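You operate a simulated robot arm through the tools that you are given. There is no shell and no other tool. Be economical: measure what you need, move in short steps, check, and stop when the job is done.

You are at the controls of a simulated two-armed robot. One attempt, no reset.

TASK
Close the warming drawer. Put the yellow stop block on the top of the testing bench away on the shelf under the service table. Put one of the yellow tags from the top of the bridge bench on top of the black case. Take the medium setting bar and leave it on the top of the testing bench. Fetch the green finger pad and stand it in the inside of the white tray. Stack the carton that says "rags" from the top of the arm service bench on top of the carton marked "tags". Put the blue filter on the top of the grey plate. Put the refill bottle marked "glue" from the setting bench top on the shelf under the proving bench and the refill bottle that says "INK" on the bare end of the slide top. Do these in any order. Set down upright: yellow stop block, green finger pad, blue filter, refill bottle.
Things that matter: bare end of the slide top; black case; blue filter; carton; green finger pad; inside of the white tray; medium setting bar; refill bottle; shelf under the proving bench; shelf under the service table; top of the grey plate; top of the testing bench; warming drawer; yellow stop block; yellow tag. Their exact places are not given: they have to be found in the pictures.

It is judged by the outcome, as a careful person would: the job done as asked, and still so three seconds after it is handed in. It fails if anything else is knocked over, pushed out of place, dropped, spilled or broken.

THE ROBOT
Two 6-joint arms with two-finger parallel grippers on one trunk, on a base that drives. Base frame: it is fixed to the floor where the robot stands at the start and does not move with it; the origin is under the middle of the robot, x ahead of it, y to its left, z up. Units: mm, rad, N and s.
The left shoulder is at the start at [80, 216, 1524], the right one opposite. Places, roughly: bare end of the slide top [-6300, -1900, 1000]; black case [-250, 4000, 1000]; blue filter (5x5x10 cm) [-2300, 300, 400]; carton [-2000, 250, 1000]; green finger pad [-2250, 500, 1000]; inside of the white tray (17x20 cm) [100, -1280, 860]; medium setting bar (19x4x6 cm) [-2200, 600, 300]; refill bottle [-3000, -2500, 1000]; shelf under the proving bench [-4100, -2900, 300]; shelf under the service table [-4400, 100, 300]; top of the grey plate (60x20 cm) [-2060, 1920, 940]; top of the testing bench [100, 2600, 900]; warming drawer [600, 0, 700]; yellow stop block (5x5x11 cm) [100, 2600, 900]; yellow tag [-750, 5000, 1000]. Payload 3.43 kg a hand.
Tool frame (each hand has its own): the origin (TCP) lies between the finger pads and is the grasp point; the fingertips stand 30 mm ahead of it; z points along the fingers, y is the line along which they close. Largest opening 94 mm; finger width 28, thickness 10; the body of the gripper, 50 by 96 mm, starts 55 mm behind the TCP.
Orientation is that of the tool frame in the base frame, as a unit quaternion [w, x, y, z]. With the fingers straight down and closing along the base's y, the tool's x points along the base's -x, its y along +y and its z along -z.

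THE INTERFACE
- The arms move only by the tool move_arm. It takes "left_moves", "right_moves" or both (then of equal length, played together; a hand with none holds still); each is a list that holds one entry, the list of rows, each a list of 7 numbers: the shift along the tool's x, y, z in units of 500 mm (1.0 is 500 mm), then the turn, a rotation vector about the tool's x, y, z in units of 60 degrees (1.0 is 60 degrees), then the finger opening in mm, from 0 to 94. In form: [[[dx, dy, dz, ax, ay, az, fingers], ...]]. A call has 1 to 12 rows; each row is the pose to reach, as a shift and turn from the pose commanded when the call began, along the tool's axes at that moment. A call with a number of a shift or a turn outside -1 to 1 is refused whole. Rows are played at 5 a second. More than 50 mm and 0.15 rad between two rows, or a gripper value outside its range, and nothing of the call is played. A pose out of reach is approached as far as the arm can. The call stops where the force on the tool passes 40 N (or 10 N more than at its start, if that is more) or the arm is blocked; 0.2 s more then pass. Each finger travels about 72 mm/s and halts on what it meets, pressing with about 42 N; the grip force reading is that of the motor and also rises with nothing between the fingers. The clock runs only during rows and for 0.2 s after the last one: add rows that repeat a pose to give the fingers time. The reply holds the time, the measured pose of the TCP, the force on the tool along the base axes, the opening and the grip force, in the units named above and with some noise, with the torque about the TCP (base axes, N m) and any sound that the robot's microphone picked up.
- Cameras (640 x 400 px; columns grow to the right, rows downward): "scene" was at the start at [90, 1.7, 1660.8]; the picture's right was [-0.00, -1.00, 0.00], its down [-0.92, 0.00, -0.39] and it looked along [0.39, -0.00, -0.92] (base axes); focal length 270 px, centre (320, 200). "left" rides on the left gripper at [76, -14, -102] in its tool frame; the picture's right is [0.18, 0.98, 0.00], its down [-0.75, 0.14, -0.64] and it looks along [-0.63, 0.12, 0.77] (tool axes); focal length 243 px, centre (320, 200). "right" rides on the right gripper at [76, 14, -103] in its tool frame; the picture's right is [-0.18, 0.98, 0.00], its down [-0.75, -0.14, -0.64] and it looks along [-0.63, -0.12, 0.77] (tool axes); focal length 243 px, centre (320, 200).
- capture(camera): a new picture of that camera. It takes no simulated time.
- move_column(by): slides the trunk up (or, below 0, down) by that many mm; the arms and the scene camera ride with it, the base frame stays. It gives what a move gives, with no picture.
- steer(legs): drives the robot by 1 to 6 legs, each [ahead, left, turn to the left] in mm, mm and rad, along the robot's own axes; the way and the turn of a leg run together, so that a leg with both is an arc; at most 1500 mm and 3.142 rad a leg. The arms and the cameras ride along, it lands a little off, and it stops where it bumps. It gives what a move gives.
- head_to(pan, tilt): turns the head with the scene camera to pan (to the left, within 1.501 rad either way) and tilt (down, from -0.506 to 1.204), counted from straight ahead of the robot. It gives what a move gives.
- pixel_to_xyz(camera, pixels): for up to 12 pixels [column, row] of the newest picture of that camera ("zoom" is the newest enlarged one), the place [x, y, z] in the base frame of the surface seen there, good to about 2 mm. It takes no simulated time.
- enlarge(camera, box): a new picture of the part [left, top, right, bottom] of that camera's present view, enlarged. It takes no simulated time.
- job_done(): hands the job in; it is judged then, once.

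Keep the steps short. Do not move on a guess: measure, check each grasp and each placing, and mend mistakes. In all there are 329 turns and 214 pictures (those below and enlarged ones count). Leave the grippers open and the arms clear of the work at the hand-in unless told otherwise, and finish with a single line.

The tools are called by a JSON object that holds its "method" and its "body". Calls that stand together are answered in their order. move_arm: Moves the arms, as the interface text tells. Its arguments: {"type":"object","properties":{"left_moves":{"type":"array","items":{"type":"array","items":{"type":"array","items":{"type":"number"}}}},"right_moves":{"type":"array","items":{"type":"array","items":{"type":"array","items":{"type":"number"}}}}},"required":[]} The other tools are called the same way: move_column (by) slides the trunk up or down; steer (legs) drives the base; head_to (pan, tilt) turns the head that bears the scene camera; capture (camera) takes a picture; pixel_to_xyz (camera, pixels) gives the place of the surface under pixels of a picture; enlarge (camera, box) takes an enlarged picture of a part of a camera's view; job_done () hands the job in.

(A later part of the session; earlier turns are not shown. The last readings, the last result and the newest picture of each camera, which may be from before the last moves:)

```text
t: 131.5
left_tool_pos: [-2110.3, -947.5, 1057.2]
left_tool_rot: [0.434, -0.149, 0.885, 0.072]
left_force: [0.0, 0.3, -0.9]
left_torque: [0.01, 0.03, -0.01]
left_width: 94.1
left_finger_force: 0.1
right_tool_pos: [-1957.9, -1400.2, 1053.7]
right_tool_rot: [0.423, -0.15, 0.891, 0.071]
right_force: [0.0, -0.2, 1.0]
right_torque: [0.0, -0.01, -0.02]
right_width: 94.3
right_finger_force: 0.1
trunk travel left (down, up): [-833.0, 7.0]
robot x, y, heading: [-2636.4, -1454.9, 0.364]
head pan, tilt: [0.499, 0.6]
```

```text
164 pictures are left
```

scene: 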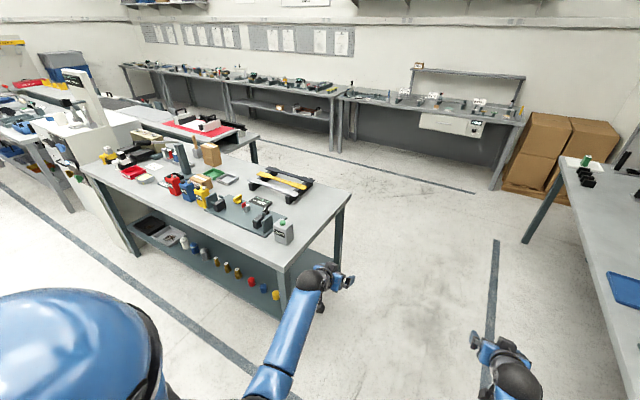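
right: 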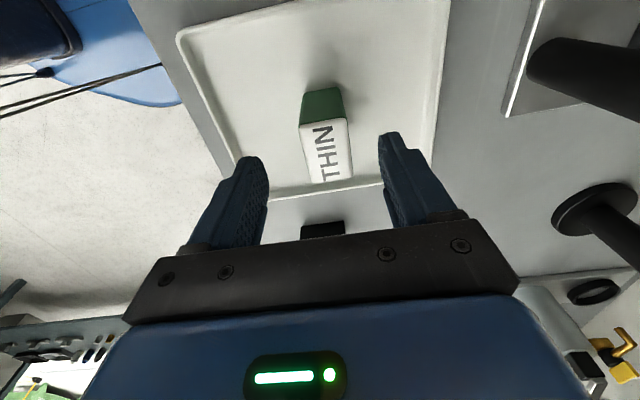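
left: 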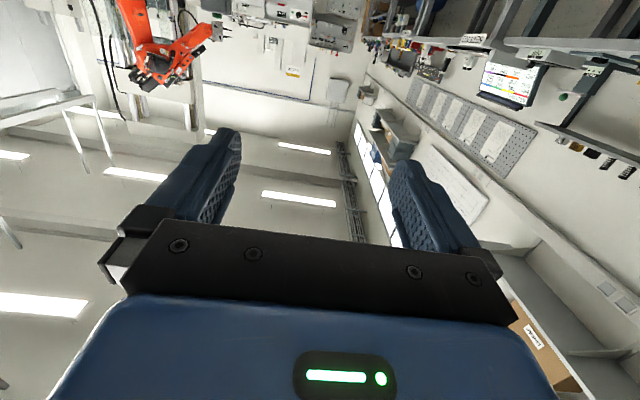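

I measure nothing new needed yet; behind the bench the floor is clear. I turn left to heading 0.77 (so that the right hand leads and the spare left one stays back) and move behind the filter.

{"method": "steer", "body": {"legs": [[0, 0, 0.406], [0, 500, 0], [689, 801, 0]]}}

{"method": "head_to", "body": {"pan": 0, "tilt": 0.75}}

{"method": "capture", "body": {"camera": "scene"}}

```text
t: 140.6
left_tool_pos: [-2786.6, 617.6, 1058.3]
left_tool_rot: [0.412, -0.325, 0.836, 0.159]
left_force: [0.0, 0.0, 0.2]
left_torque: [0.03, 0.04, 0.02]
left_width: 94.0
left_finger_force: 0.0
right_tool_pos: [-2466.2, 264.9, 1054.4]
right_tool_rot: [0.399, -0.329, 0.841, 0.157]
right_force: [-0.2, -0.3, -0.5]
right_torque: [-0.02, 0.01, -0.01]
right_width: 94.2
right_finger_force: 0.0
trunk travel left (down, up): [-833.0, 7.0]
robot x, y, heading: [-3067.3, -56.4, 0.774]
head pan, tilt: [0.499, 0.6]
```

```text
t: 141.5
left_tool_pos: [-2787.6, 619.4, 1057.7]
left_tool_rot: [0.411, -0.326, 0.837, 0.158]
left_force: [0.5, 0.2, 0.2]
left_torque: [-0.03, 0.04, 0.01]
left_width: 93.8
left_finger_force: 0.0
right_tool_pos: [-2466.1, 265.5, 1054.3]
right_tool_rot: [0.4, -0.328, 0.842, 0.155]
right_force: [0.8, -0.4, 0.2]
right_torque: [-0.02, -0.02, 0.02]
right_width: 94.0
right_finger_force: 0.1
trunk travel left (down, up): [-833.0, 7.0]
robot x, y, heading: [-3064.9, -56.7, 0.779]
head pan, tilt: [0.0, 0.75]
```

```text
163 pictures are left
```

scene: 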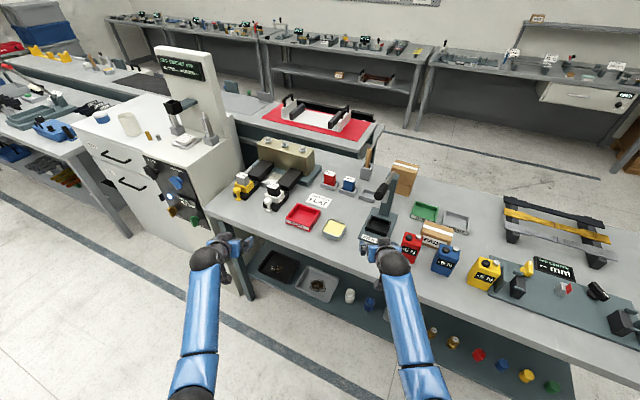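

I see the blue filter at about (370,302) on the shelf, near its back edge. I enlarge and measure.

{"method": "enlarge", "body": {"camera": "scene", "box": [250, 230, 450, 355]}}

{"method": "pixel_to_xyz", "body": {"camera": "scene", "pixels": [[370, 297], [370, 306], [349, 295], [349, 300], [300, 262], [340, 275], [245, 290], [460, 320], [450, 396], [345, 315], [205, 215], [175, 240]]}}

```text
3.20 times, centred on (350, 292) of scene
```

zoom: 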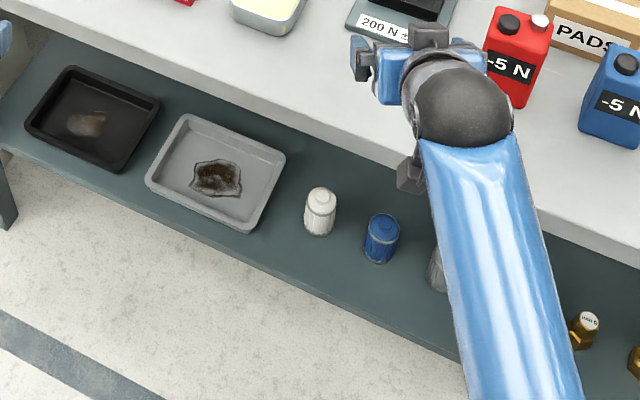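

```text
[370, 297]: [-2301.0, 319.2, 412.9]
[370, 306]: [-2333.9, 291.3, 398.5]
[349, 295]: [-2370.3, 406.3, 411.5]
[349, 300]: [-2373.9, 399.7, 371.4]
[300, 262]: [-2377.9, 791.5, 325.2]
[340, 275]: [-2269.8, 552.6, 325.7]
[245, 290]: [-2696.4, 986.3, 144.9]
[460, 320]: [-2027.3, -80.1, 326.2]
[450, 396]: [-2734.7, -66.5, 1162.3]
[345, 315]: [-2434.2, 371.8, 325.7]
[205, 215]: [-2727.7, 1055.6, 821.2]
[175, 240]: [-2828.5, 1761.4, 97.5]
```

{"method": "pixel_to_xyz", "body": {"camera": "zoom", "pixels": [[383, 219], [383, 228], [370, 235], [396, 235], [381, 250], [371, 245], [393, 248], [380, 259], [320, 195], [320, 220], [436, 275], [380, 290]]}}

```text
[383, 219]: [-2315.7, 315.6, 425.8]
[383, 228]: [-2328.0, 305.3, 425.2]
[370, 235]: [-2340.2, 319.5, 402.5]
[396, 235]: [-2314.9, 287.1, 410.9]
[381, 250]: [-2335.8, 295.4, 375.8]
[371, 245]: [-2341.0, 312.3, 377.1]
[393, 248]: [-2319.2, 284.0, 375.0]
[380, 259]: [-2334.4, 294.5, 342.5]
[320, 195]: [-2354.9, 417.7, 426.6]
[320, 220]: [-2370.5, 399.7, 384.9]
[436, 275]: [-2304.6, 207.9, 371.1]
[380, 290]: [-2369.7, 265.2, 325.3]
```

Filter centre (-2318,310), z 326–426; bench back edge at depth 143 mm behind it. I draw the left hand in 80 mm, back off 150 mm with a 72 mm shift right, then lower the trunk so that the right hand is at z 390.

{"method": "move_arm", "body": {"left_moves": [[[0.05, 0, -0.062, 0, 0, 0, 94], [0.1, 0, -0.124, 0, 0, 0, 94]]]}}

{"method": "steer", "body": {"legs": [[-150, -72, 0]]}}

{"method": "move_column", "body": {"by": -660}}

{"method": "head_to", "body": {"pan": 0, "tilt": 0.4}}

{"method": "capture", "body": {"camera": "scene"}}

```text
t: 142.1
left_tool_pos: [-2847.1, 558.4, 1057.8]
left_tool_rot: [0.412, -0.325, 0.836, 0.159]
left_force: [0.1, -0.7, -0.4]
left_torque: [-0.02, -0.03, -0.01]
left_width: 94.1
left_finger_force: 0.0
right_tool_pos: [-2468.4, 263.5, 1056.5]
right_tool_rot: [0.401, -0.328, 0.841, 0.157]
right_force: [-0.3, 0.2, 0.3]
right_torque: [0.02, 0.0, -0.01]
right_width: 93.8
right_finger_force: 0.0
trunk travel left (down, up): [-833.0, 7.0]
robot x, y, heading: [-3065.5, -58.2, 0.774]
head pan, tilt: [0.0, 0.75]
```

```text
t: 143.6
left_tool_pos: [-2898.1, 410.6, 1054.1]
left_tool_rot: [0.411, -0.325, 0.837, 0.157]
left_force: [0.4, -0.1, -0.5]
left_torque: [-0.02, -0.03, -0.02]
left_width: 93.9
left_finger_force: 0.1
right_tool_pos: [-2520.1, 114.1, 1053.9]
right_tool_rot: [0.399, -0.329, 0.842, 0.155]
right_force: [1.0, -0.1, 0.2]
right_torque: [0.03, -0.01, 0.02]
right_width: 94.0
right_finger_force: 0.1
trunk travel left (down, up): [-833.0, 7.0]
robot x, y, heading: [-3123.0, -214.0, 0.777]
head pan, tilt: [0.0, 0.75]
```

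```text
refused: -660 is not a number from -400 to 400
```

```text
t: 144.4
left_tool_pos: [-2898.6, 407.5, 1056.3]
left_tool_rot: [0.411, -0.325, 0.837, 0.158]
left_force: [0.1, 0.3, 0.2]
left_torque: [-0.02, 0.03, 0.0]
left_width: 94.0
left_finger_force: 0.0
right_tool_pos: [-2521.8, 111.4, 1055.3]
right_tool_rot: [0.4, -0.328, 0.842, 0.156]
right_force: [0.3, 0.4, -0.3]
right_torque: [-0.02, 0.01, 0.02]
right_width: 94.0
right_finger_force: 0.0
trunk travel left (down, up): [-833.0, 7.0]
robot x, y, heading: [-3122.7, -209.4, 0.771]
head pan, tilt: [0.0, 0.4]
```

```text
161 pictures are left
```

scene: 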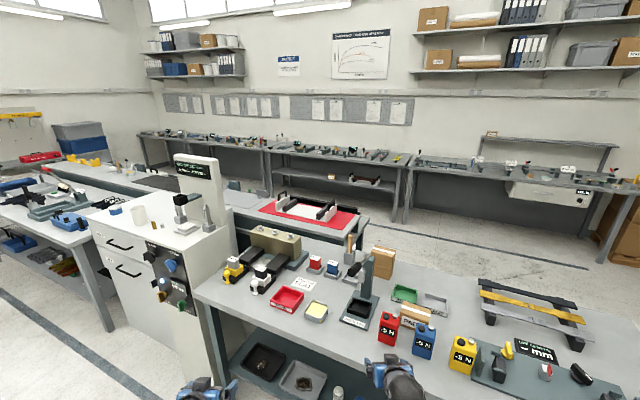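

Trunk strokes are limited to 400 mm a call, so I lower in two.

{"method": "move_column", "body": {"by": -330}}

{"method": "move_column", "body": {"by": -334}}

{"method": "capture", "body": {"camera": "scene"}}

{"method": "capture", "body": {"camera": "right"}}

```text
t: 147.6
left_tool_pos: [-2899.3, 408.2, 727.5]
left_tool_rot: [0.411, -0.326, 0.837, 0.159]
left_force: [0.2, 1.2, -0.5]
left_torque: [0.01, 0.0, 0.0]
left_width: 93.7
left_finger_force: 0.1
right_tool_pos: [-2521.6, 111.2, 725.2]
right_tool_rot: [0.4, -0.328, 0.842, 0.156]
right_force: [0.0, 0.7, 0.2]
right_torque: [-0.03, -0.01, 0.01]
right_width: 94.1
right_finger_force: 0.2
trunk travel left (down, up): [-503.0, 337.0]
robot x, y, heading: [-3122.4, -208.5, 0.768]
head pan, tilt: [0.0, 0.4]
```

```text
t: 150.9
left_tool_pos: [-2899.7, 406.6, 392.9]
left_tool_rot: [0.411, -0.326, 0.837, 0.159]
left_force: [0.2, -0.3, 0.4]
left_torque: [0.02, 0.02, -0.04]
left_width: 94.1
left_finger_force: 0.0
right_tool_pos: [-2521.6, 110.7, 390.6]
right_tool_rot: [0.4, -0.328, 0.841, 0.156]
right_force: [-0.8, 0.2, -0.7]
right_torque: [-0.03, 0.0, 0.0]
right_width: 94.1
right_finger_force: 0.0
trunk travel left (down, up): [-169.0, 671.0]
robot x, y, heading: [-3124.7, -211.4, 0.774]
head pan, tilt: [0.0, 0.4]
```

```text
160 pictures are left
```

scene: 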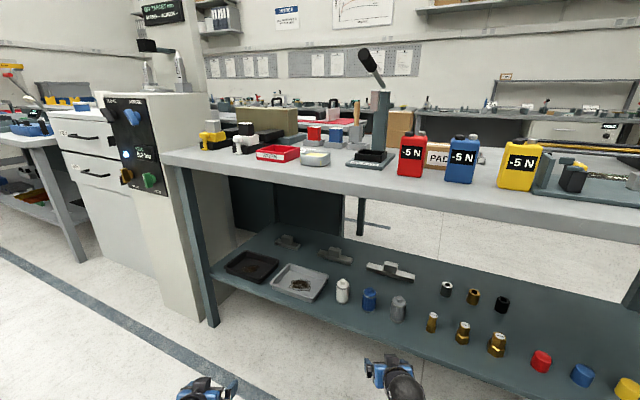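

```text
159 pictures are left
```

right: 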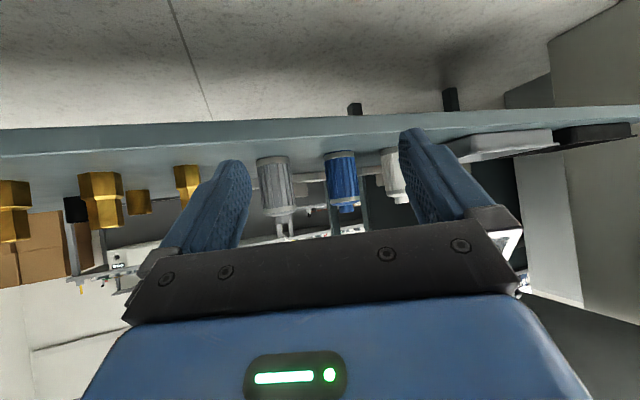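

Very clear view; all is aligned (0 mm sideways, 285 mm ahead to the filter). I narrow the fingers to 78 mm and drive 190 mm ahead, then check.

{"method": "move_arm", "body": {"right_moves": [[[0, 0, 0, 0, 0, 0, 78], [0, 0, 0, 0, 0, 0, 78]]]}}

{"method": "steer", "body": {"legs": [[195, 0, 0]]}}

{"method": "move_arm", "body": {"right_moves": [[[0, 0, 0, 0, 0, 0, 78], [0, 0, 0, 0, 0, 0, 78]]]}}

{"method": "capture", "body": {"camera": "right"}}

```text
t: 151.5
left_tool_pos: [-2900.1, 407.1, 392.5]
left_tool_rot: [0.41, -0.326, 0.837, 0.159]
left_force: [-0.6, -0.3, 0.4]
left_torque: [0.0, -0.03, 0.0]
left_width: 94.2
left_finger_force: 0.1
right_tool_pos: [-2522.7, 110.0, 391.2]
right_tool_rot: [0.399, -0.328, 0.842, 0.155]
right_force: [0.5, -0.4, -0.1]
right_torque: [0.02, -0.01, 0.02]
right_width: 77.9
right_finger_force: 0.0
trunk travel left (down, up): [-169.0, 671.0]
robot x, y, heading: [-3123.3, -209.3, 0.772]
head pan, tilt: [0.0, 0.4]
```

```text
t: 153.1
left_tool_pos: [-2759.5, 543.9, 392.4]
left_tool_rot: [0.411, -0.325, 0.837, 0.158]
left_force: [1.2, 0.3, -0.8]
left_torque: [0.01, 0.02, 0.02]
left_width: 94.2
left_finger_force: 0.0
right_tool_pos: [-2382.4, 247.2, 390.0]
right_tool_rot: [0.398, -0.328, 0.842, 0.155]
right_force: [-0.4, 0.4, -0.8]
right_torque: [0.01, -0.03, 0.0]
right_width: 77.8
right_finger_force: 0.1
trunk travel left (down, up): [-169.0, 671.0]
robot x, y, heading: [-2980.8, -72.3, 0.776]
head pan, tilt: [0.0, 0.4]
```

```text
t: 153.7
left_tool_pos: [-2760.3, 543.6, 393.5]
left_tool_rot: [0.411, -0.325, 0.837, 0.157]
left_force: [-0.3, 0.3, 0.0]
left_torque: [-0.01, -0.01, -0.02]
left_width: 93.8
left_finger_force: 0.1
right_tool_pos: [-2382.3, 247.0, 389.9]
right_tool_rot: [0.4, -0.329, 0.841, 0.156]
right_force: [-0.2, -0.6, -0.6]
right_torque: [-0.01, 0.05, -0.01]
right_width: 77.9
right_finger_force: 0.0
trunk travel left (down, up): [-169.0, 671.0]
robot x, y, heading: [-2984.3, -77.8, 0.772]
head pan, tilt: [0.0, 0.4]
```

```text
158 pictures are left
```

right: 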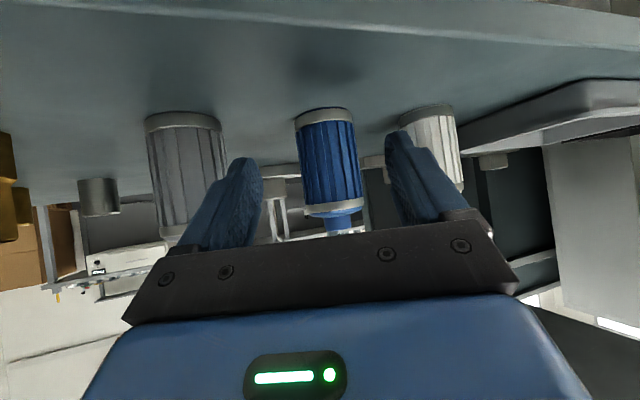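

Centred on the blue filter. I advance the last 88 mm level with the arm.

{"method": "move_arm", "body": {"right_moves": [[[-0.038, 0, 0.046, 0, 0, 0, 78], [-0.076, 0, 0.093, 0, 0, 0, 78], [-0.112, 0, 0.137, 0, 0, 0, 78], [-0.112, 0, 0.137, 0, 0, 0, 78]]]}}

{"method": "capture", "body": {"camera": "right"}}

```text
t: 154.7
left_tool_pos: [-2761.4, 543.3, 393.2]
left_tool_rot: [0.41, -0.326, 0.837, 0.159]
left_force: [0.3, -0.6, 0.3]
left_torque: [0.02, -0.01, -0.02]
left_width: 94.3
left_finger_force: 0.2
right_tool_pos: [-2316.1, 308.2, 389.3]
right_tool_rot: [0.401, -0.328, 0.841, 0.156]
right_force: [-0.1, 0.2, -1.3]
right_torque: [-0.02, 0.01, 0.01]
right_width: 78.1
right_finger_force: 0.0
trunk travel left (down, up): [-169.0, 671.0]
robot x, y, heading: [-2983.5, -76.2, 0.772]
head pan, tilt: [0.0, 0.4]
```

```text
157 pictures are left
```

right: 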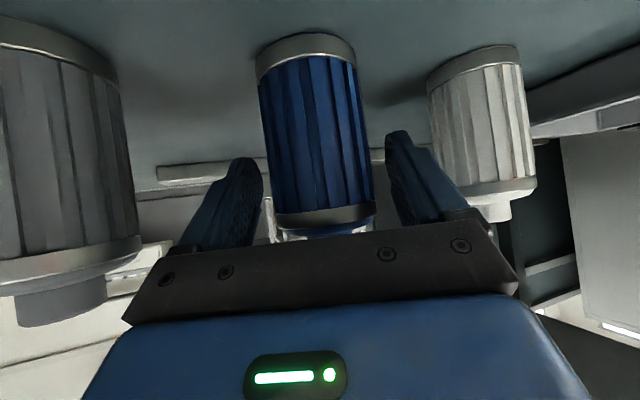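

The filter sits between the fingers. I close and lift 25 mm.

{"method": "move_arm", "body": {"right_moves": [[[0, 0, 0, 0, 0, 0, 55], [0, 0, 0, 0, 0, 0, 30], [0, 0, 0, 0, 0, 0, 10], [0, 0, 0, 0, 0, 0, 10], [-0.008, 0, -0.006, 0, 0, 0, 10], [-0.031, 0, -0.025, 0, 0, 0, 10], [-0.054, 0, -0.044, 0, 0, 0, 10], [-0.054, 0, -0.044, 0, 0, 0, 10]]]}}

{"method": "capture", "body": {"camera": "right"}}

```text
t: 156.5
left_tool_pos: [-2760.1, 543.5, 393.6]
left_tool_rot: [0.411, -0.325, 0.837, 0.158]
left_force: [-0.4, 0.1, 0.5]
left_torque: [0.0, 0.04, 0.0]
left_width: 94.2
left_finger_force: 0.1
right_tool_pos: [-2316.9, 307.2, 426.1]
right_tool_rot: [0.399, -0.329, 0.841, 0.157]
right_force: [0.0, 0.7, -1.1]
right_torque: [-0.01, 0.0, 0.0]
right_width: 50.6
right_finger_force: 42.2
trunk travel left (down, up): [-169.0, 671.0]
robot x, y, heading: [-2982.5, -74.5, 0.775]
head pan, tilt: [0.0, 0.4]
```

```text
156 pictures are left
```

right: 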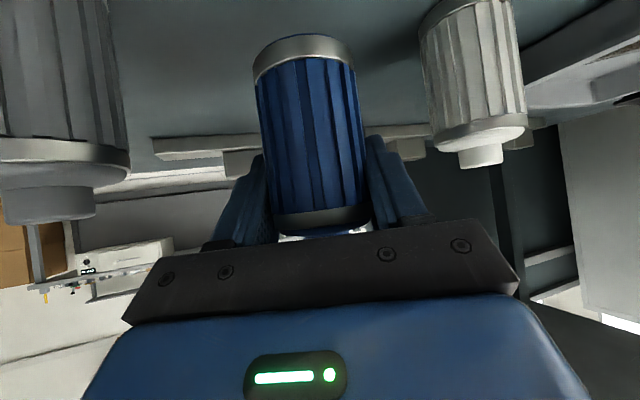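

Filter held (50.6 mm). I back out 330 mm, lift clear already done, then draw the right hand back so that it will stay outside the shelf during the bar pick.

{"method": "steer", "body": {"legs": [[-350, 0, 0]]}}

{"method": "move_arm", "body": {"right_moves": [[[0.07, 0, -0.05, 0, 0, 0, 10], [0.13, 0, -0.09, 0, 0, 0, 10], [0.18, 0, -0.13, 0, 0, 0, 10], [0.23, 0, -0.18, 0, 0, 0, 10], [0.26, 0, -0.23, 0, 0, 0, 10]]]}}

{"method": "capture", "body": {"camera": "scene"}}

```text
t: 158.8
left_tool_pos: [-3018.5, 293.9, 390.9]
left_tool_rot: [0.41, -0.328, 0.836, 0.16]
left_force: [0.7, -0.2, -0.8]
left_torque: [0.02, 0.02, 0.01]
left_width: 93.8
left_finger_force: 0.1
right_tool_pos: [-2571.9, 62.0, 425.9]
right_tool_rot: [0.399, -0.331, 0.841, 0.157]
right_force: [-0.3, -0.7, -1.1]
right_torque: [0.0, 0.0, -0.01]
right_width: 51.1
right_finger_force: 41.9
trunk travel left (down, up): [-169.0, 671.0]
robot x, y, heading: [-3238.1, -324.9, 0.784]
head pan, tilt: [0.0, 0.4]
```

```text
t: 160.0
left_tool_pos: [-3018.0, 295.5, 393.5]
left_tool_rot: [0.409, -0.328, 0.836, 0.16]
left_force: [-0.5, 1.0, -0.2]
left_torque: [-0.01, -0.01, -0.01]
left_width: 94.2
left_finger_force: 0.0
right_tool_pos: [-2695.7, -58.1, 395.9]
right_tool_rot: [0.399, -0.33, 0.841, 0.157]
right_force: [0.4, 0.4, -1.9]
right_torque: [0.03, 0.02, 0.0]
right_width: 50.7
right_finger_force: 42.0
trunk travel left (down, up): [-169.0, 671.0]
robot x, y, heading: [-3235.9, -323.6, 0.78]
head pan, tilt: [0.0, 0.4]
```

```text
155 pictures are left
```

scene: 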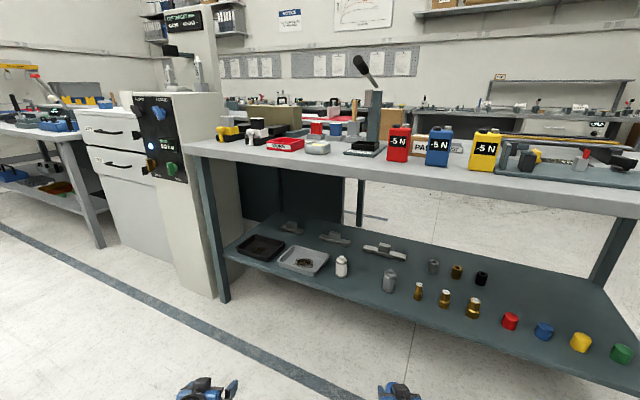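

I measure the medium bar (middle one, near (333,237)) and the trays in front of it.

{"method": "enlarge", "body": {"camera": "scene", "box": [225, 210, 425, 300]}}

{"method": "pixel_to_xyz", "body": {"camera": "zoom", "pixels": [[300, 85], [400, 97], [340, 72], [342, 82], [352, 90], [325, 82], [370, 84], [185, 115], [255, 165], [330, 135], [205, 62], [510, 125]]}}

```text
3.20 times, centred on (325, 255) of scene
```

zoom: 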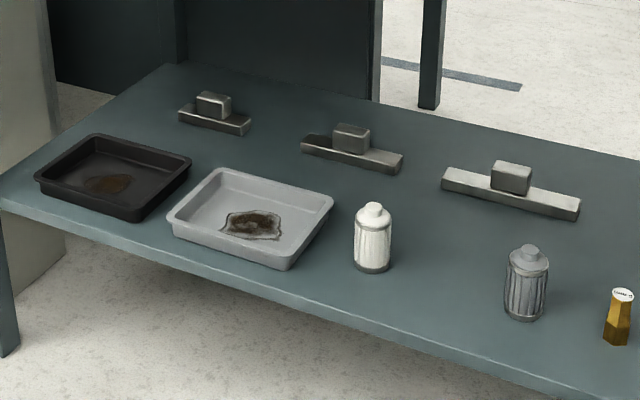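

```text
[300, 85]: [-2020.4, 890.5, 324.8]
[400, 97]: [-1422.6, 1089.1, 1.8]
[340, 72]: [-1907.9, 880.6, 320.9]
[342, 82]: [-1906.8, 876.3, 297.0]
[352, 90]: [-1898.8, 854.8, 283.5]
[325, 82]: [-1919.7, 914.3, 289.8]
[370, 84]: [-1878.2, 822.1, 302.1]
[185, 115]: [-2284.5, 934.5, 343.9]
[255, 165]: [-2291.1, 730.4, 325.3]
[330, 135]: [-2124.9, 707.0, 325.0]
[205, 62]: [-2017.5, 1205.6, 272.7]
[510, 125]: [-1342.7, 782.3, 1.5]
```

{"method": "pixel_to_xyz", "body": {"camera": "zoom", "pixels": [[352, 127], [338, 135], [352, 142], [368, 140], [305, 150], [350, 160], [400, 168], [325, 200], [292, 255], [185, 215], [220, 172], [303, 139]]}}

```text
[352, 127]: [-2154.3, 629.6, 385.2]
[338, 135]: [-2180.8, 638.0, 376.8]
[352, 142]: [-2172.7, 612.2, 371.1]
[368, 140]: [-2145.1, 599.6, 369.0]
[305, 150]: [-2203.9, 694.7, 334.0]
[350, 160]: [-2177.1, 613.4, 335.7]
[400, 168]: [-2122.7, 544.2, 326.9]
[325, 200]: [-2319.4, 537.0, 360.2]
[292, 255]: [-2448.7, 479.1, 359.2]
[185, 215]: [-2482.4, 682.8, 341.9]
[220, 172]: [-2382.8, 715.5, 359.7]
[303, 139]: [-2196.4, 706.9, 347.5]
```

Block centre of the medium bar is about (-2150,626), top z 386; the grey tray's rim (z 360) lies between. I turn right to heading -0.18, then yaw the left hand back square to the bar (+0.5 rad).

{"method": "steer", "body": {"legs": [[0, 0, -0.96]]}}

{"method": "move_arm", "body": {"left_moves": [[[0, 0, 0, -0.094, 0, -0.0735, 94], [0, 0, 0, -0.188, 0, -0.147, 94], [0, 0, 0, -0.282, 0, -0.22, 94], [0, 0, 0, -0.376, 0, -0.294, 94]]]}}

{"method": "move_arm", "body": {"left_moves": [[[-0.083, -0.038, 0.025, 0, 0, 0, 80], [-0.165, -0.077, 0.049, 0, 0, 0, 80], [-0.248, -0.115, 0.074, 0, 0, 0, 80], [-0.33, -0.153, 0.098, 0, 0, 0, 80], [-0.413, -0.192, 0.123, 0, 0, 0, 80], [-0.495, -0.23, 0.147, 0, 0, 0, 80]]]}}

```text
t: 162.8
left_tool_pos: [-2606.0, -143.5, 392.1]
left_tool_rot: [0.438, 0.091, 0.893, -0.045]
left_force: [0.4, 1.0, 0.0]
left_torque: [-0.04, 0.0, 0.0]
left_width: 93.9
left_finger_force: 0.1
right_tool_pos: [-2706.2, -611.2, 394.5]
right_tool_rot: [0.428, 0.092, 0.898, -0.044]
right_force: [0.1, -0.7, -1.0]
right_torque: [-0.02, 0.02, -0.03]
right_width: 50.9
right_finger_force: 41.6
trunk travel left (down, up): [-169.0, 671.0]
robot x, y, heading: [-3237.6, -323.8, -0.177]
head pan, tilt: [0.0, 0.4]
```

```text
t: 163.8
left_tool_pos: [-2605.7, -144.5, 391.7]
left_tool_rot: [0.435, -0.133, 0.888, 0.063]
left_force: [1.0, 0.7, 0.4]
left_torque: [0.02, -0.01, 0.0]
left_width: 93.9
left_finger_force: 0.0
right_tool_pos: [-2705.6, -611.8, 395.5]
right_tool_rot: [0.426, 0.09, 0.899, -0.043]
right_force: [0.4, 0.6, -1.6]
right_torque: [-0.01, 0.03, -0.01]
right_width: 50.7
right_finger_force: 42.3
trunk travel left (down, up): [-169.0, 671.0]
robot x, y, heading: [-3236.8, -323.5, -0.174]
head pan, tilt: [0.0, 0.4]
```

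```text
t: 165.2
left_tool_pos: [-2373.3, -193.5, 545.4]
left_tool_rot: [0.435, -0.132, 0.888, 0.063]
left_force: [0.3, -0.2, 0.4]
left_torque: [0.0, -0.03, -0.02]
left_width: 80.1
left_finger_force: 0.1
right_tool_pos: [-2706.2, -611.9, 394.3]
right_tool_rot: [0.426, 0.092, 0.899, -0.043]
right_force: [-0.2, 0.2, -1.8]
right_torque: [0.03, 0.0, -0.02]
right_width: 50.5
right_finger_force: 41.6
trunk travel left (down, up): [-169.0, 671.0]
robot x, y, heading: [-3235.4, -323.5, -0.17]
head pan, tilt: [0.0, 0.4]
```

Works well. Left hand points square to the bar (angle 0.29). I lower the trunk 115 mm and drive to a point 440 mm behind the bar.

{"method": "move_column", "body": {"by": -115}}

{"method": "steer", "body": {"legs": [[-306, 635, 0]]}}

{"method": "capture", "body": {"camera": "left"}}

{"method": "capture", "body": {"camera": "scene"}}

```text
t: 166.7
left_tool_pos: [-2373.1, -192.2, 431.6]
left_tool_rot: [0.435, -0.132, 0.889, 0.062]
left_force: [-0.6, 0.4, -0.3]
left_torque: [0.01, -0.01, 0.01]
left_width: 80.1
left_finger_force: 0.0
right_tool_pos: [-2706.3, -611.1, 279.8]
right_tool_rot: [0.427, 0.092, 0.899, -0.044]
right_force: [0.2, -0.5, -1.8]
right_torque: [0.0, -0.03, -0.01]
right_width: 50.8
right_finger_force: 42.0
trunk travel left (down, up): [-54.0, 786.0]
robot x, y, heading: [-3237.7, -323.9, -0.177]
head pan, tilt: [0.0, 0.4]
```

```text
t: 170.6
left_tool_pos: [-2568.1, 487.2, 430.5]
left_tool_rot: [0.434, -0.134, 0.889, 0.063]
left_force: [0.6, 0.2, 0.3]
left_torque: [-0.03, 0.02, 0.0]
left_width: 80.3
left_finger_force: 0.1
right_tool_pos: [-2899.8, 65.9, 279.7]
right_tool_rot: [0.427, 0.089, 0.899, -0.043]
right_force: [0.0, -0.5, -1.7]
right_torque: [-0.01, 0.0, -0.01]
right_width: 50.8
right_finger_force: 41.9
trunk travel left (down, up): [-54.0, 786.0]
robot x, y, heading: [-3431.5, 351.2, -0.169]
head pan, tilt: [0.0, 0.4]
```

```text
153 pictures are left
```

left: 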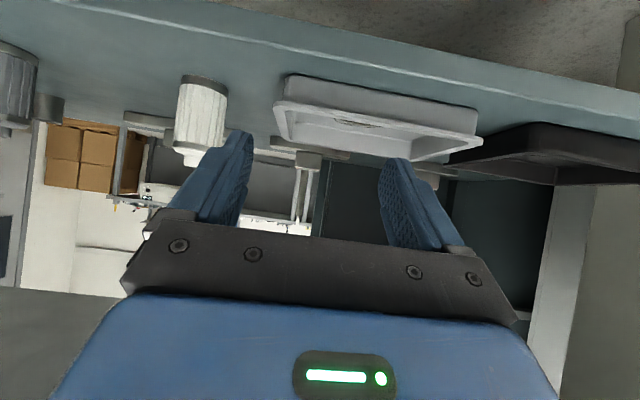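

```text
152 pictures are left
```

scene: 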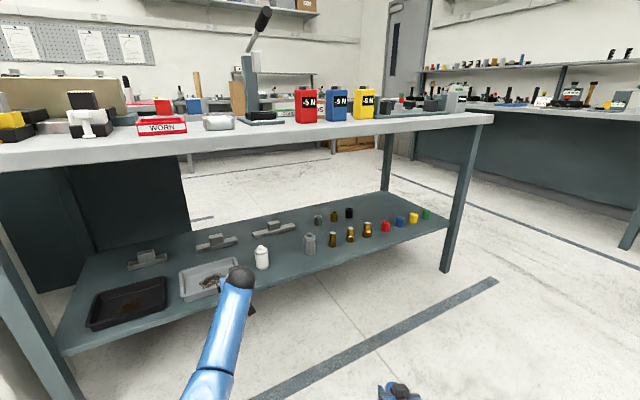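

The path over the tray is clear, white bottle well to the right. I drive 300 mm of the 440 in, along the bar's normal.

{"method": "steer", "body": {"legs": [[264, 143, 0]]}}

{"method": "capture", "body": {"camera": "left"}}

{"method": "capture", "body": {"camera": "scene"}}

```text
t: 172.6
left_tool_pos: [-2277.6, 597.6, 431.1]
left_tool_rot: [0.435, -0.14, 0.887, 0.066]
left_force: [1.0, 0.5, -0.2]
left_torque: [0.0, 0.02, 0.05]
left_width: 80.0
left_finger_force: 0.0
right_tool_pos: [-2604.0, 175.2, 279.1]
right_tool_rot: [0.426, 0.085, 0.9, -0.041]
right_force: [-0.8, 0.2, -1.2]
right_torque: [0.02, -0.02, -0.04]
right_width: 50.9
right_finger_force: 42.2
trunk travel left (down, up): [-54.0, 786.0]
robot x, y, heading: [-3139.9, 451.4, -0.161]
head pan, tilt: [0.0, 0.4]
```

```text
151 pictures are left
```

left: 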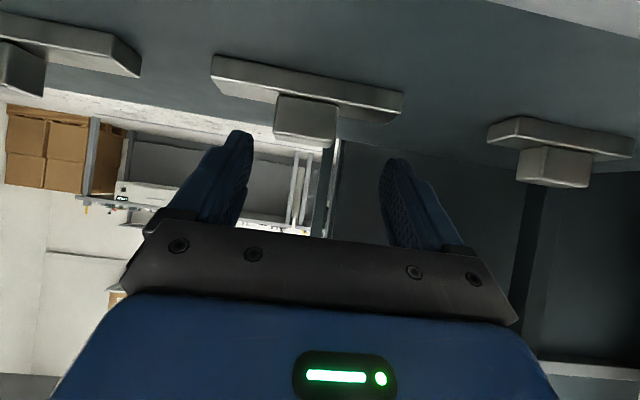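

```text
150 pictures are left
```

scene: 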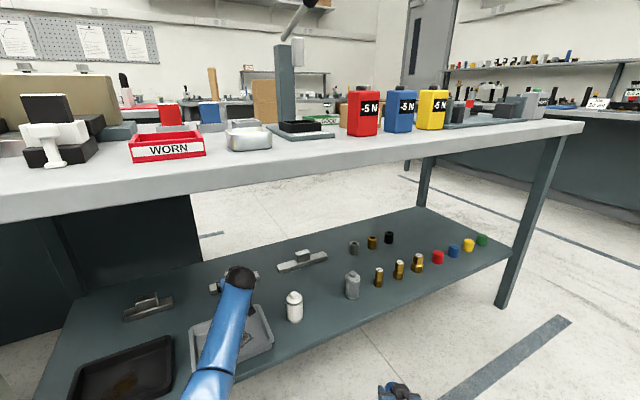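

I see the bar and its block (near (305,118)) in the left camera; I measure it there.

{"method": "pixel_to_xyz", "body": {"camera": "left", "pixels": [[280, 100], [335, 108], [276, 132], [330, 142], [305, 120], [215, 70], [400, 108], [306, 144], [300, 85]]}}

```text
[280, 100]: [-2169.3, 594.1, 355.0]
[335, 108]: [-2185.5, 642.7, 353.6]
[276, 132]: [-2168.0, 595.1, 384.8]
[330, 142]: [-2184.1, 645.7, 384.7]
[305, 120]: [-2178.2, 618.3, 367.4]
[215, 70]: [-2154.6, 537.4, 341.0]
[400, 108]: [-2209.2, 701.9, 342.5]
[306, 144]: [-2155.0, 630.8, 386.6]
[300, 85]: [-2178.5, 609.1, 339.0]
```

Block back face centre (-2177,620), 54 mm wide; base top z 352. I drive 90 mm more along the normal.

{"method": "steer", "body": {"legs": [[80, 36, 0]]}}

{"method": "move_arm", "body": {"left_moves": [[[0, 0, 0, 0, 0, 0, 80], [0, 0, 0, 0, 0, 0, 80]]]}}

{"method": "capture", "body": {"camera": "left"}}

```text
t: 173.7
left_tool_pos: [-2193.6, 621.1, 431.1]
left_tool_rot: [0.435, -0.139, 0.887, 0.066]
left_force: [0.3, -1.1, -0.6]
left_torque: [0.04, 0.01, -0.01]
left_width: 80.2
left_finger_force: 0.0
right_tool_pos: [-2519.3, 198.1, 279.3]
right_tool_rot: [0.426, 0.085, 0.9, -0.041]
right_force: [0.2, -0.4, -1.9]
right_torque: [0.01, 0.02, -0.01]
right_width: 50.8
right_finger_force: 42.5
trunk travel left (down, up): [-54.0, 786.0]
robot x, y, heading: [-3053.0, 476.7, -0.158]
head pan, tilt: [0.0, 0.4]
```

```text
t: 174.3
left_tool_pos: [-2193.6, 621.1, 430.9]
left_tool_rot: [0.434, -0.139, 0.888, 0.065]
left_force: [-0.3, 0.6, 0.0]
left_torque: [0.01, -0.01, -0.01]
left_width: 80.0
left_finger_force: 0.0
right_tool_pos: [-2520.1, 198.4, 278.7]
right_tool_rot: [0.426, 0.085, 0.9, -0.04]
right_force: [-0.7, -0.9, -1.9]
right_torque: [-0.03, 0.0, -0.01]
right_width: 51.1
right_finger_force: 42.1
trunk travel left (down, up): [-54.0, 786.0]
robot x, y, heading: [-3056.6, 477.6, -0.157]
head pan, tilt: [0.0, 0.4]
```

```text
149 pictures are left
```

left: 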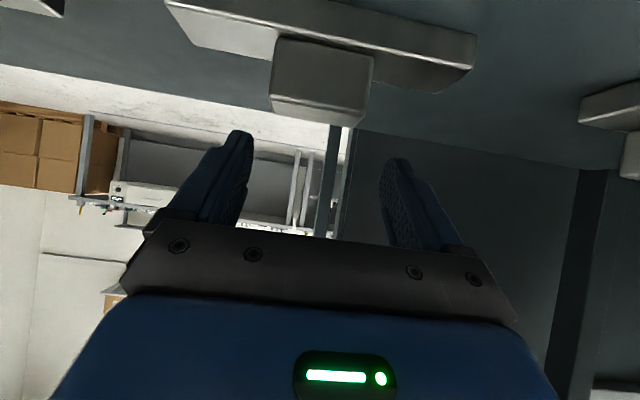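

I trim 6 mm right, then descend 21 mm and slide in along the fingers 45 mm.

{"method": "move_arm", "body": {"left_moves": [[[0, -0.012, 0, 0, 0, 0, 80], [0.033, -0.012, 0.026, 0, 0, 0, 80], [0.033, -0.012, 0.071, 0, 0, 0, 80], [0.033, -0.012, 0.116, 0, 0, 0, 80], [0.033, -0.012, 0.116, 0, 0, 0, 80]]]}}

{"method": "capture", "body": {"camera": "left"}}

```text
t: 175.5
left_tool_pos: [-2156.4, 628.3, 380.5]
left_tool_rot: [0.434, -0.138, 0.888, 0.065]
left_force: [0.5, 0.0, -0.3]
left_torque: [0.01, 0.01, 0.01]
left_width: 80.0
left_finger_force: 0.1
right_tool_pos: [-2520.0, 197.6, 278.4]
right_tool_rot: [0.426, 0.085, 0.9, -0.04]
right_force: [0.1, 0.7, -1.0]
right_torque: [-0.01, 0.02, -0.03]
right_width: 50.8
right_finger_force: 42.5
trunk travel left (down, up): [-54.0, 786.0]
robot x, y, heading: [-3056.0, 480.1, -0.154]
head pan, tilt: [0.0, 0.4]
```

```text
148 pictures are left
```

left: 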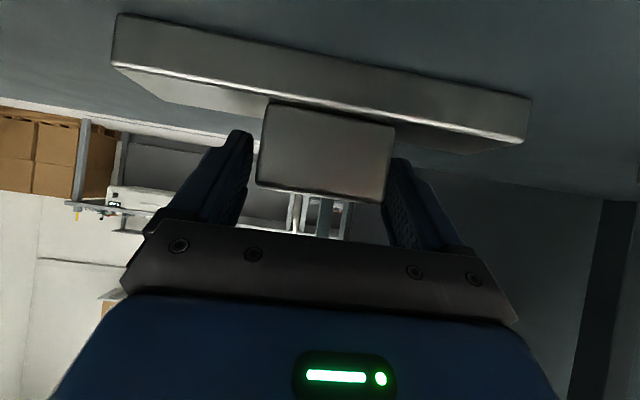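

The block is between the fingers. Close and lift 30 mm, watching the weight.

{"method": "move_arm", "body": {"left_moves": [[[0, 0.003, 0, 0, 0, 0, 60], [0, 0.006, 0, 0, 0, 0, 40], [0, 0.006, 0, 0, 0, 0, 10], [0, 0.006, 0, 0, 0, 0, 5], [0, 0.006, 0, 0, 0, 0, 0], [-0.008, 0.006, -0.006, 0, 0, 0, 0], [-0.024, 0.006, -0.018, 0, 0, 0, 0], [-0.047, 0.006, -0.037, 0, 0, 0, 0], [-0.047, 0.006, -0.037, 0, 0, 0, 0]]]}}

{"method": "capture", "body": {"camera": "left"}}

```text
t: 177.5
left_tool_pos: [-2158.9, 629.0, 408.6]
left_tool_rot: [0.431, -0.138, 0.889, 0.065]
left_force: [-0.2, -0.3, -15.3]
left_torque: [0.05, -0.07, 0.02]
left_width: 64.2
left_finger_force: 41.8
right_tool_pos: [-2518.8, 198.1, 278.8]
right_tool_rot: [0.426, 0.084, 0.9, -0.04]
right_force: [0.8, 1.4, -1.0]
right_torque: [0.0, -0.02, -0.02]
right_width: 51.0
right_finger_force: 42.1
trunk travel left (down, up): [-54.0, 786.0]
robot x, y, heading: [-3058.6, 479.3, -0.158]
head pan, tilt: [0.0, 0.4]
```

```text
147 pictures are left
```

left: 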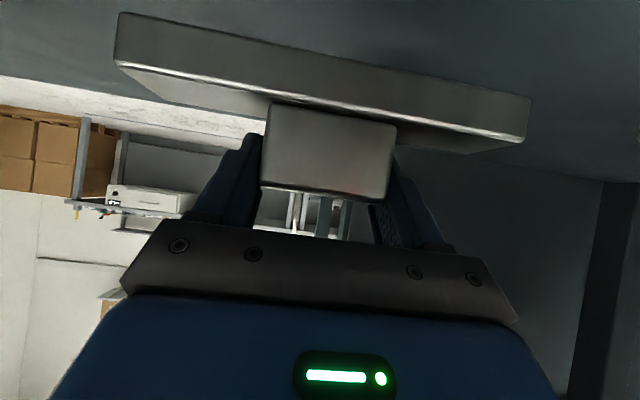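

Bar held (15 N weight). I raise the trunk 100 mm to clear the tray and back straight out.

{"method": "move_column", "body": {"by": 100}}

{"method": "steer", "body": {"legs": [[-220, -112, 0]]}}

{"method": "steer", "body": {"legs": [[-260, -100, 0]]}}

{"method": "capture", "body": {"camera": "left"}}

```text
t: 178.9
left_tool_pos: [-2156.7, 629.1, 508.4]
left_tool_rot: [0.433, -0.139, 0.888, 0.066]
left_force: [0.3, 0.2, -16.2]
left_torque: [0.01, -0.06, 0.0]
left_width: 64.2
left_finger_force: 42.3
right_tool_pos: [-2518.8, 197.8, 378.9]
right_tool_rot: [0.425, 0.084, 0.9, -0.039]
right_force: [0.4, 0.5, -0.8]
right_torque: [-0.02, -0.03, 0.04]
right_width: 50.9
right_finger_force: 42.3
trunk travel left (down, up): [-154.0, 686.0]
robot x, y, heading: [-3053.9, 472.7, -0.155]
head pan, tilt: [0.0, 0.4]
```

```text
t: 180.7
left_tool_pos: [-2393.8, 554.1, 511.0]
left_tool_rot: [0.433, -0.14, 0.888, 0.067]
left_force: [-0.4, 0.7, -15.2]
left_torque: [0.05, -0.05, -0.02]
left_width: 64.5
left_finger_force: 41.8
right_tool_pos: [-2755.7, 123.4, 378.8]
right_tool_rot: [0.426, 0.084, 0.9, -0.04]
right_force: [0.1, -0.2, -1.9]
right_torque: [0.01, -0.01, -0.04]
right_width: 50.9
right_finger_force: 41.8
trunk travel left (down, up): [-154.0, 686.0]
robot x, y, heading: [-3290.6, 397.3, -0.164]
head pan, tilt: [0.0, 0.4]
```

```text
t: 182.6
left_tool_pos: [-2662.7, 497.2, 510.7]
left_tool_rot: [0.433, -0.14, 0.888, 0.067]
left_force: [0.5, -0.5, -14.8]
left_torque: [-0.01, -0.11, -0.04]
left_width: 63.8
left_finger_force: 41.9
right_tool_pos: [-3021.7, 64.4, 379.3]
right_tool_rot: [0.426, 0.083, 0.9, -0.04]
right_force: [0.6, 0.4, -1.4]
right_torque: [0.0, 0.01, -0.01]
right_width: 50.9
right_finger_force: 42.3
trunk travel left (down, up): [-154.0, 686.0]
robot x, y, heading: [-3561.7, 344.3, -0.153]
head pan, tilt: [0.0, 0.4]
```

```text
146 pictures are left
```

left: 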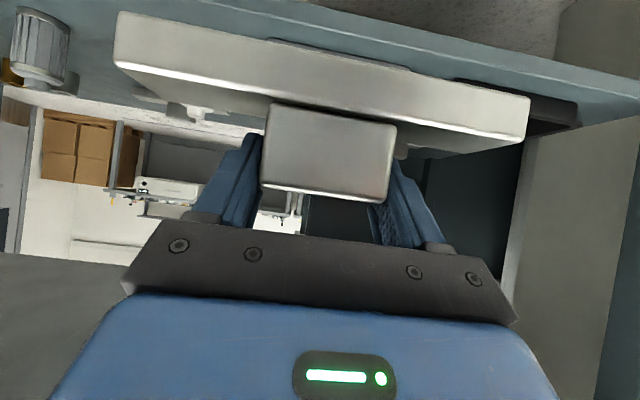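

Both held. I raise the trunk for travelling and look left towards the grey plate.

{"method": "move_column", "body": {"by": 400}}

{"method": "move_column", "body": {"by": 260}}

{"method": "head_to", "body": {"pan": 1.0, "tilt": 0.5}}

{"method": "capture", "body": {"camera": "scene"}}

```text
t: 186.4
left_tool_pos: [-2660.9, 497.5, 909.2]
left_tool_rot: [0.431, -0.14, 0.889, 0.066]
left_force: [-0.5, -0.4, -15.2]
left_torque: [0.04, -0.1, -0.03]
left_width: 64.2
left_finger_force: 42.5
right_tool_pos: [-3020.7, 64.7, 778.6]
right_tool_rot: [0.425, 0.082, 0.901, -0.038]
right_force: [-1.1, -0.7, -0.9]
right_torque: [0.01, -0.01, -0.02]
right_width: 51.0
right_finger_force: 41.8
trunk travel left (down, up): [-554.0, 286.0]
robot x, y, heading: [-3562.0, 345.0, -0.151]
head pan, tilt: [0.0, 0.4]
```

```text
t: 189.1
left_tool_pos: [-2660.5, 497.0, 1168.5]
left_tool_rot: [0.432, -0.14, 0.888, 0.067]
left_force: [0.7, 0.1, -15.5]
left_torque: [0.03, -0.06, -0.03]
left_width: 64.1
left_finger_force: 41.5
right_tool_pos: [-3019.8, 64.6, 1037.4]
right_tool_rot: [0.426, 0.082, 0.9, -0.038]
right_force: [-0.6, -0.2, -2.0]
right_torque: [0.03, 0.0, 0.04]
right_width: 50.6
right_finger_force: 41.3
trunk travel left (down, up): [-814.0, 26.0]
robot x, y, heading: [-3561.0, 345.0, -0.153]
head pan, tilt: [0.0, 0.4]
```

```text
t: 190.4
left_tool_pos: [-2661.2, 497.6, 1169.7]
left_tool_rot: [0.433, -0.14, 0.888, 0.066]
left_force: [-0.2, 0.7, -15.9]
left_torque: [0.06, -0.09, 0.01]
left_width: 64.1
left_finger_force: 42.1
right_tool_pos: [-3019.9, 65.1, 1038.4]
right_tool_rot: [0.425, 0.084, 0.9, -0.039]
right_force: [-0.8, -0.3, -2.6]
right_torque: [-0.03, -0.02, -0.01]
right_width: 50.7
right_finger_force: 42.0
trunk travel left (down, up): [-814.0, 26.0]
robot x, y, heading: [-3560.5, 344.6, -0.148]
head pan, tilt: [1.0, 0.499]
```

```text
145 pictures are left
```

scene: 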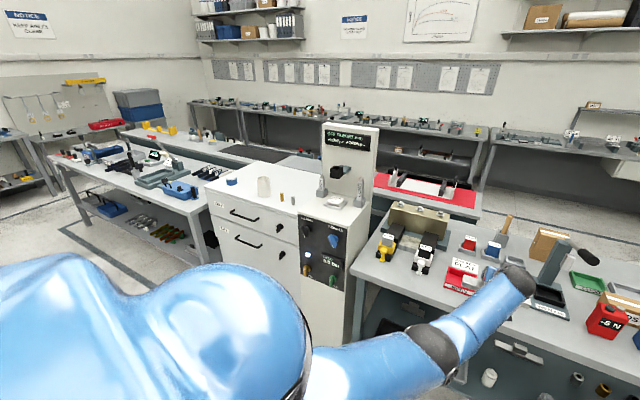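

I probe the places to find the grey plate near (-2060,1920).

{"method": "pixel_to_xyz", "body": {"camera": "scene", "pixels": [[175, 190], [192, 210], [65, 160], [250, 155], [205, 145], [280, 160], [240, 190], [150, 155], [155, 178], [345, 300], [340, 320], [225, 185]]}}

{"method": "enlarge", "body": {"camera": "scene", "box": [40, 110, 360, 310]}}

```text
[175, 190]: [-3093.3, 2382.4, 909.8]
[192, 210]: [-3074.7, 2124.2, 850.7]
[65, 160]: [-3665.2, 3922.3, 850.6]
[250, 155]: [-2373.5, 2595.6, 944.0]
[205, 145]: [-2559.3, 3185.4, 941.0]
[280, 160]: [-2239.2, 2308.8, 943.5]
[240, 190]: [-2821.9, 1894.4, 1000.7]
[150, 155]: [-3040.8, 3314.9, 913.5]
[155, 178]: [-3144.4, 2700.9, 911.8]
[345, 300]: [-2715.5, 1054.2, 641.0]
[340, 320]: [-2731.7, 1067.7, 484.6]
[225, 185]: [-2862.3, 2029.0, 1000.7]
```

```text
2.00 times, centred on (200, 210) of scene
```

zoom: 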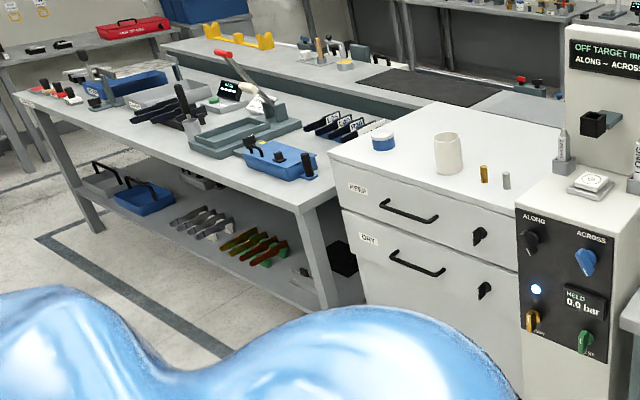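

The plate's bench is an island reached best from its front aisle. I take the known free way back: turn square, right along the back of the service bench, through the aisle and out to the front.

{"method": "steer", "body": {"legs": [[0, 0, 0.476], [0, -1000, 0], [0, -915, 0], [1500, 0, 0], [1400, 0, 0]]}}

{"method": "head_to", "body": {"pan": 0.9, "tilt": 0.5}}

{"method": "capture", "body": {"camera": "scene"}}

```text
t: 215.0
left_tool_pos: [480.8, 154.2, 1169.7]
left_tool_rot: [0.398, -0.376, 0.817, 0.181]
left_force: [-0.6, 0.1, -14.8]
left_torque: [0.04, -0.08, 0.0]
left_width: 64.2
left_finger_force: 42.2
right_tool_pos: [397.6, -402.9, 1038.4]
right_tool_rot: [0.421, -0.163, 0.889, 0.077]
right_force: [-0.5, -0.2, -1.2]
right_torque: [0.02, 0.02, 0.01]
right_width: 50.8
right_finger_force: 42.0
trunk travel left (down, up): [-814.0, 26.0]
robot x, y, heading: [-207.1, -442.2, 0.387]
head pan, tilt: [1.0, 0.499]
```

```text
t: 215.7
left_tool_pos: [479.5, 153.8, 1168.5]
left_tool_rot: [0.397, -0.376, 0.817, 0.181]
left_force: [0.5, 0.8, -16.1]
left_torque: [0.08, -0.01, 0.0]
left_width: 64.3
left_finger_force: 42.3
right_tool_pos: [398.1, -403.0, 1038.9]
right_tool_rot: [0.42, -0.163, 0.889, 0.077]
right_force: [-0.1, 0.3, -2.3]
right_torque: [0.01, 0.01, 0.02]
right_width: 50.8
right_finger_force: 42.3
trunk travel left (down, up): [-814.0, 26.0]
robot x, y, heading: [-205.9, -444.0, 0.391]
head pan, tilt: [0.901, 0.499]
```

```text
143 pictures are left
```

scene: 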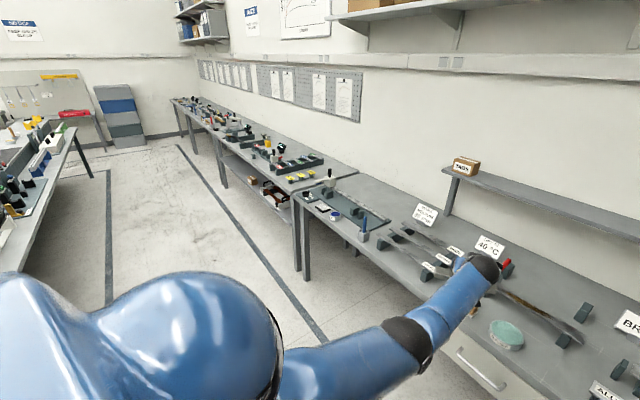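

I turn to face along the front aisle and advance, then look left at the island bench for the grey plate.

{"method": "steer", "body": {"legs": [[0, 0, 1.506], [0, -100, 0], [1400, 0, 0]]}}

{"method": "head_to", "body": {"pan": 0.7, "tilt": 0.5}}

{"method": "capture", "body": {"camera": "scene"}}

```text
t: 227.2
left_tool_pos: [-1177.1, 1633.6, 1169.2]
left_tool_rot: [-0.162, 0.838, -0.328, -0.406]
left_force: [-0.7, -0.1, -15.2]
left_torque: [0.03, 0.0, 0.0]
left_width: 64.2
left_finger_force: 41.8
right_tool_pos: [-623.8, 1530.5, 1038.9]
right_tool_rot: [-0.249, 0.735, -0.527, -0.347]
right_force: [-0.8, 0.1, -1.0]
right_torque: [-0.02, 0.0, -0.01]
right_width: 50.7
right_finger_force: 42.6
trunk travel left (down, up): [-814.0, 26.0]
robot x, y, heading: [-605.1, 925.1, 1.924]
head pan, tilt: [0.901, 0.499]
```

```text
t: 227.9
left_tool_pos: [-1177.8, 1632.8, 1168.0]
left_tool_rot: [-0.16, 0.838, -0.329, -0.405]
left_force: [0.8, 0.8, -15.1]
left_torque: [0.0, 0.04, -0.01]
left_width: 64.5
left_finger_force: 41.6
right_tool_pos: [-624.3, 1529.4, 1038.8]
right_tool_rot: [-0.249, 0.735, -0.527, -0.347]
right_force: [0.4, 0.0, -1.1]
right_torque: [0.0, -0.01, -0.01]
right_width: 50.6
right_finger_force: 42.0
trunk travel left (down, up): [-814.0, 26.0]
robot x, y, heading: [-605.3, 922.3, 1.928]
head pan, tilt: [0.7, 0.499]
```

```text
142 pictures are left
```

scene: 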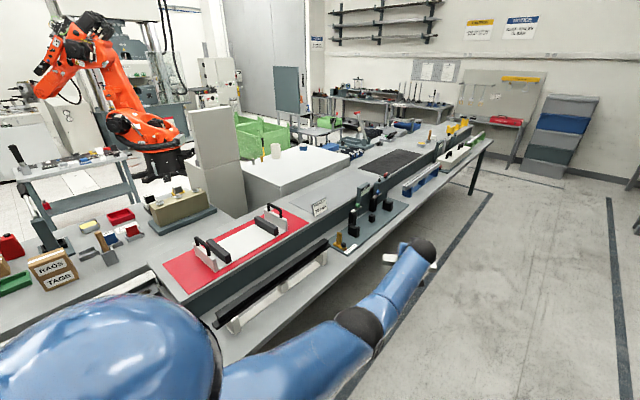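

{"method": "pixel_to_xyz", "body": {"camera": "scene", "pixels": [[350, 185], [320, 195], [380, 170], [330, 175], [340, 205], [310, 270], [400, 225], [330, 250], [470, 160], [220, 340], [330, 195], [365, 190]]}}

{"method": "enlarge", "body": {"camera": "scene", "box": [260, 130, 500, 280]}}

```text
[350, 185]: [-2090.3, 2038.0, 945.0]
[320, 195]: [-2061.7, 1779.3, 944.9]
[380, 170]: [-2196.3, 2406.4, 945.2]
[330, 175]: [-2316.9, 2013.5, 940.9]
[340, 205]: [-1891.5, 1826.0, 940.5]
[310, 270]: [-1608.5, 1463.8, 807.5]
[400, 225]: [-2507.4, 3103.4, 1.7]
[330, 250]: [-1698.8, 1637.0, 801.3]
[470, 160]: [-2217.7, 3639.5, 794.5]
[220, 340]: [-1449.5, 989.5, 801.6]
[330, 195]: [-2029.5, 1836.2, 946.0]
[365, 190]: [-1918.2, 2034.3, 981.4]
```

```text
2.67 times, centred on (380, 205) of scene
```

zoom: 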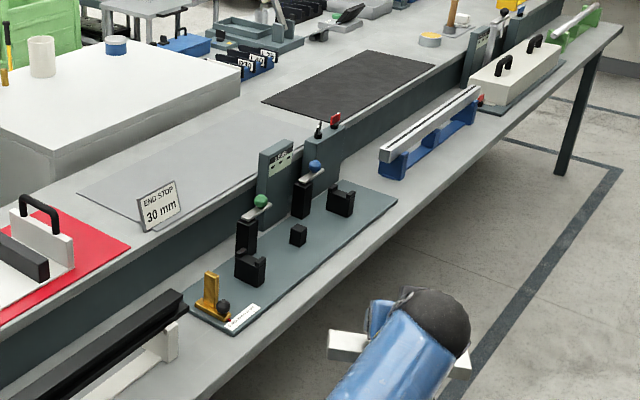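

{"method": "pixel_to_xyz", "body": {"camera": "zoom", "pixels": [[158, 190], [160, 228], [275, 150], [315, 165], [260, 200], [100, 190], [200, 160], [300, 115], [260, 350], [400, 240], [210, 390], [235, 190]]}}

```text
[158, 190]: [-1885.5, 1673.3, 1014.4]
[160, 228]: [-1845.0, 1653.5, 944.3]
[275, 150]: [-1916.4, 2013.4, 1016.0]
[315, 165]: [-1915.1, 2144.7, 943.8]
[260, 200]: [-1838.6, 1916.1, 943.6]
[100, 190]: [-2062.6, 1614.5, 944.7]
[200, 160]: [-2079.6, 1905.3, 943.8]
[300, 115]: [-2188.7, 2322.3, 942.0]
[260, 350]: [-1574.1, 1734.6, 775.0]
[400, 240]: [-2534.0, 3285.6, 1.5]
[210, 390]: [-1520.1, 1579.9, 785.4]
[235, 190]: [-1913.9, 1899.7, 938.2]
```

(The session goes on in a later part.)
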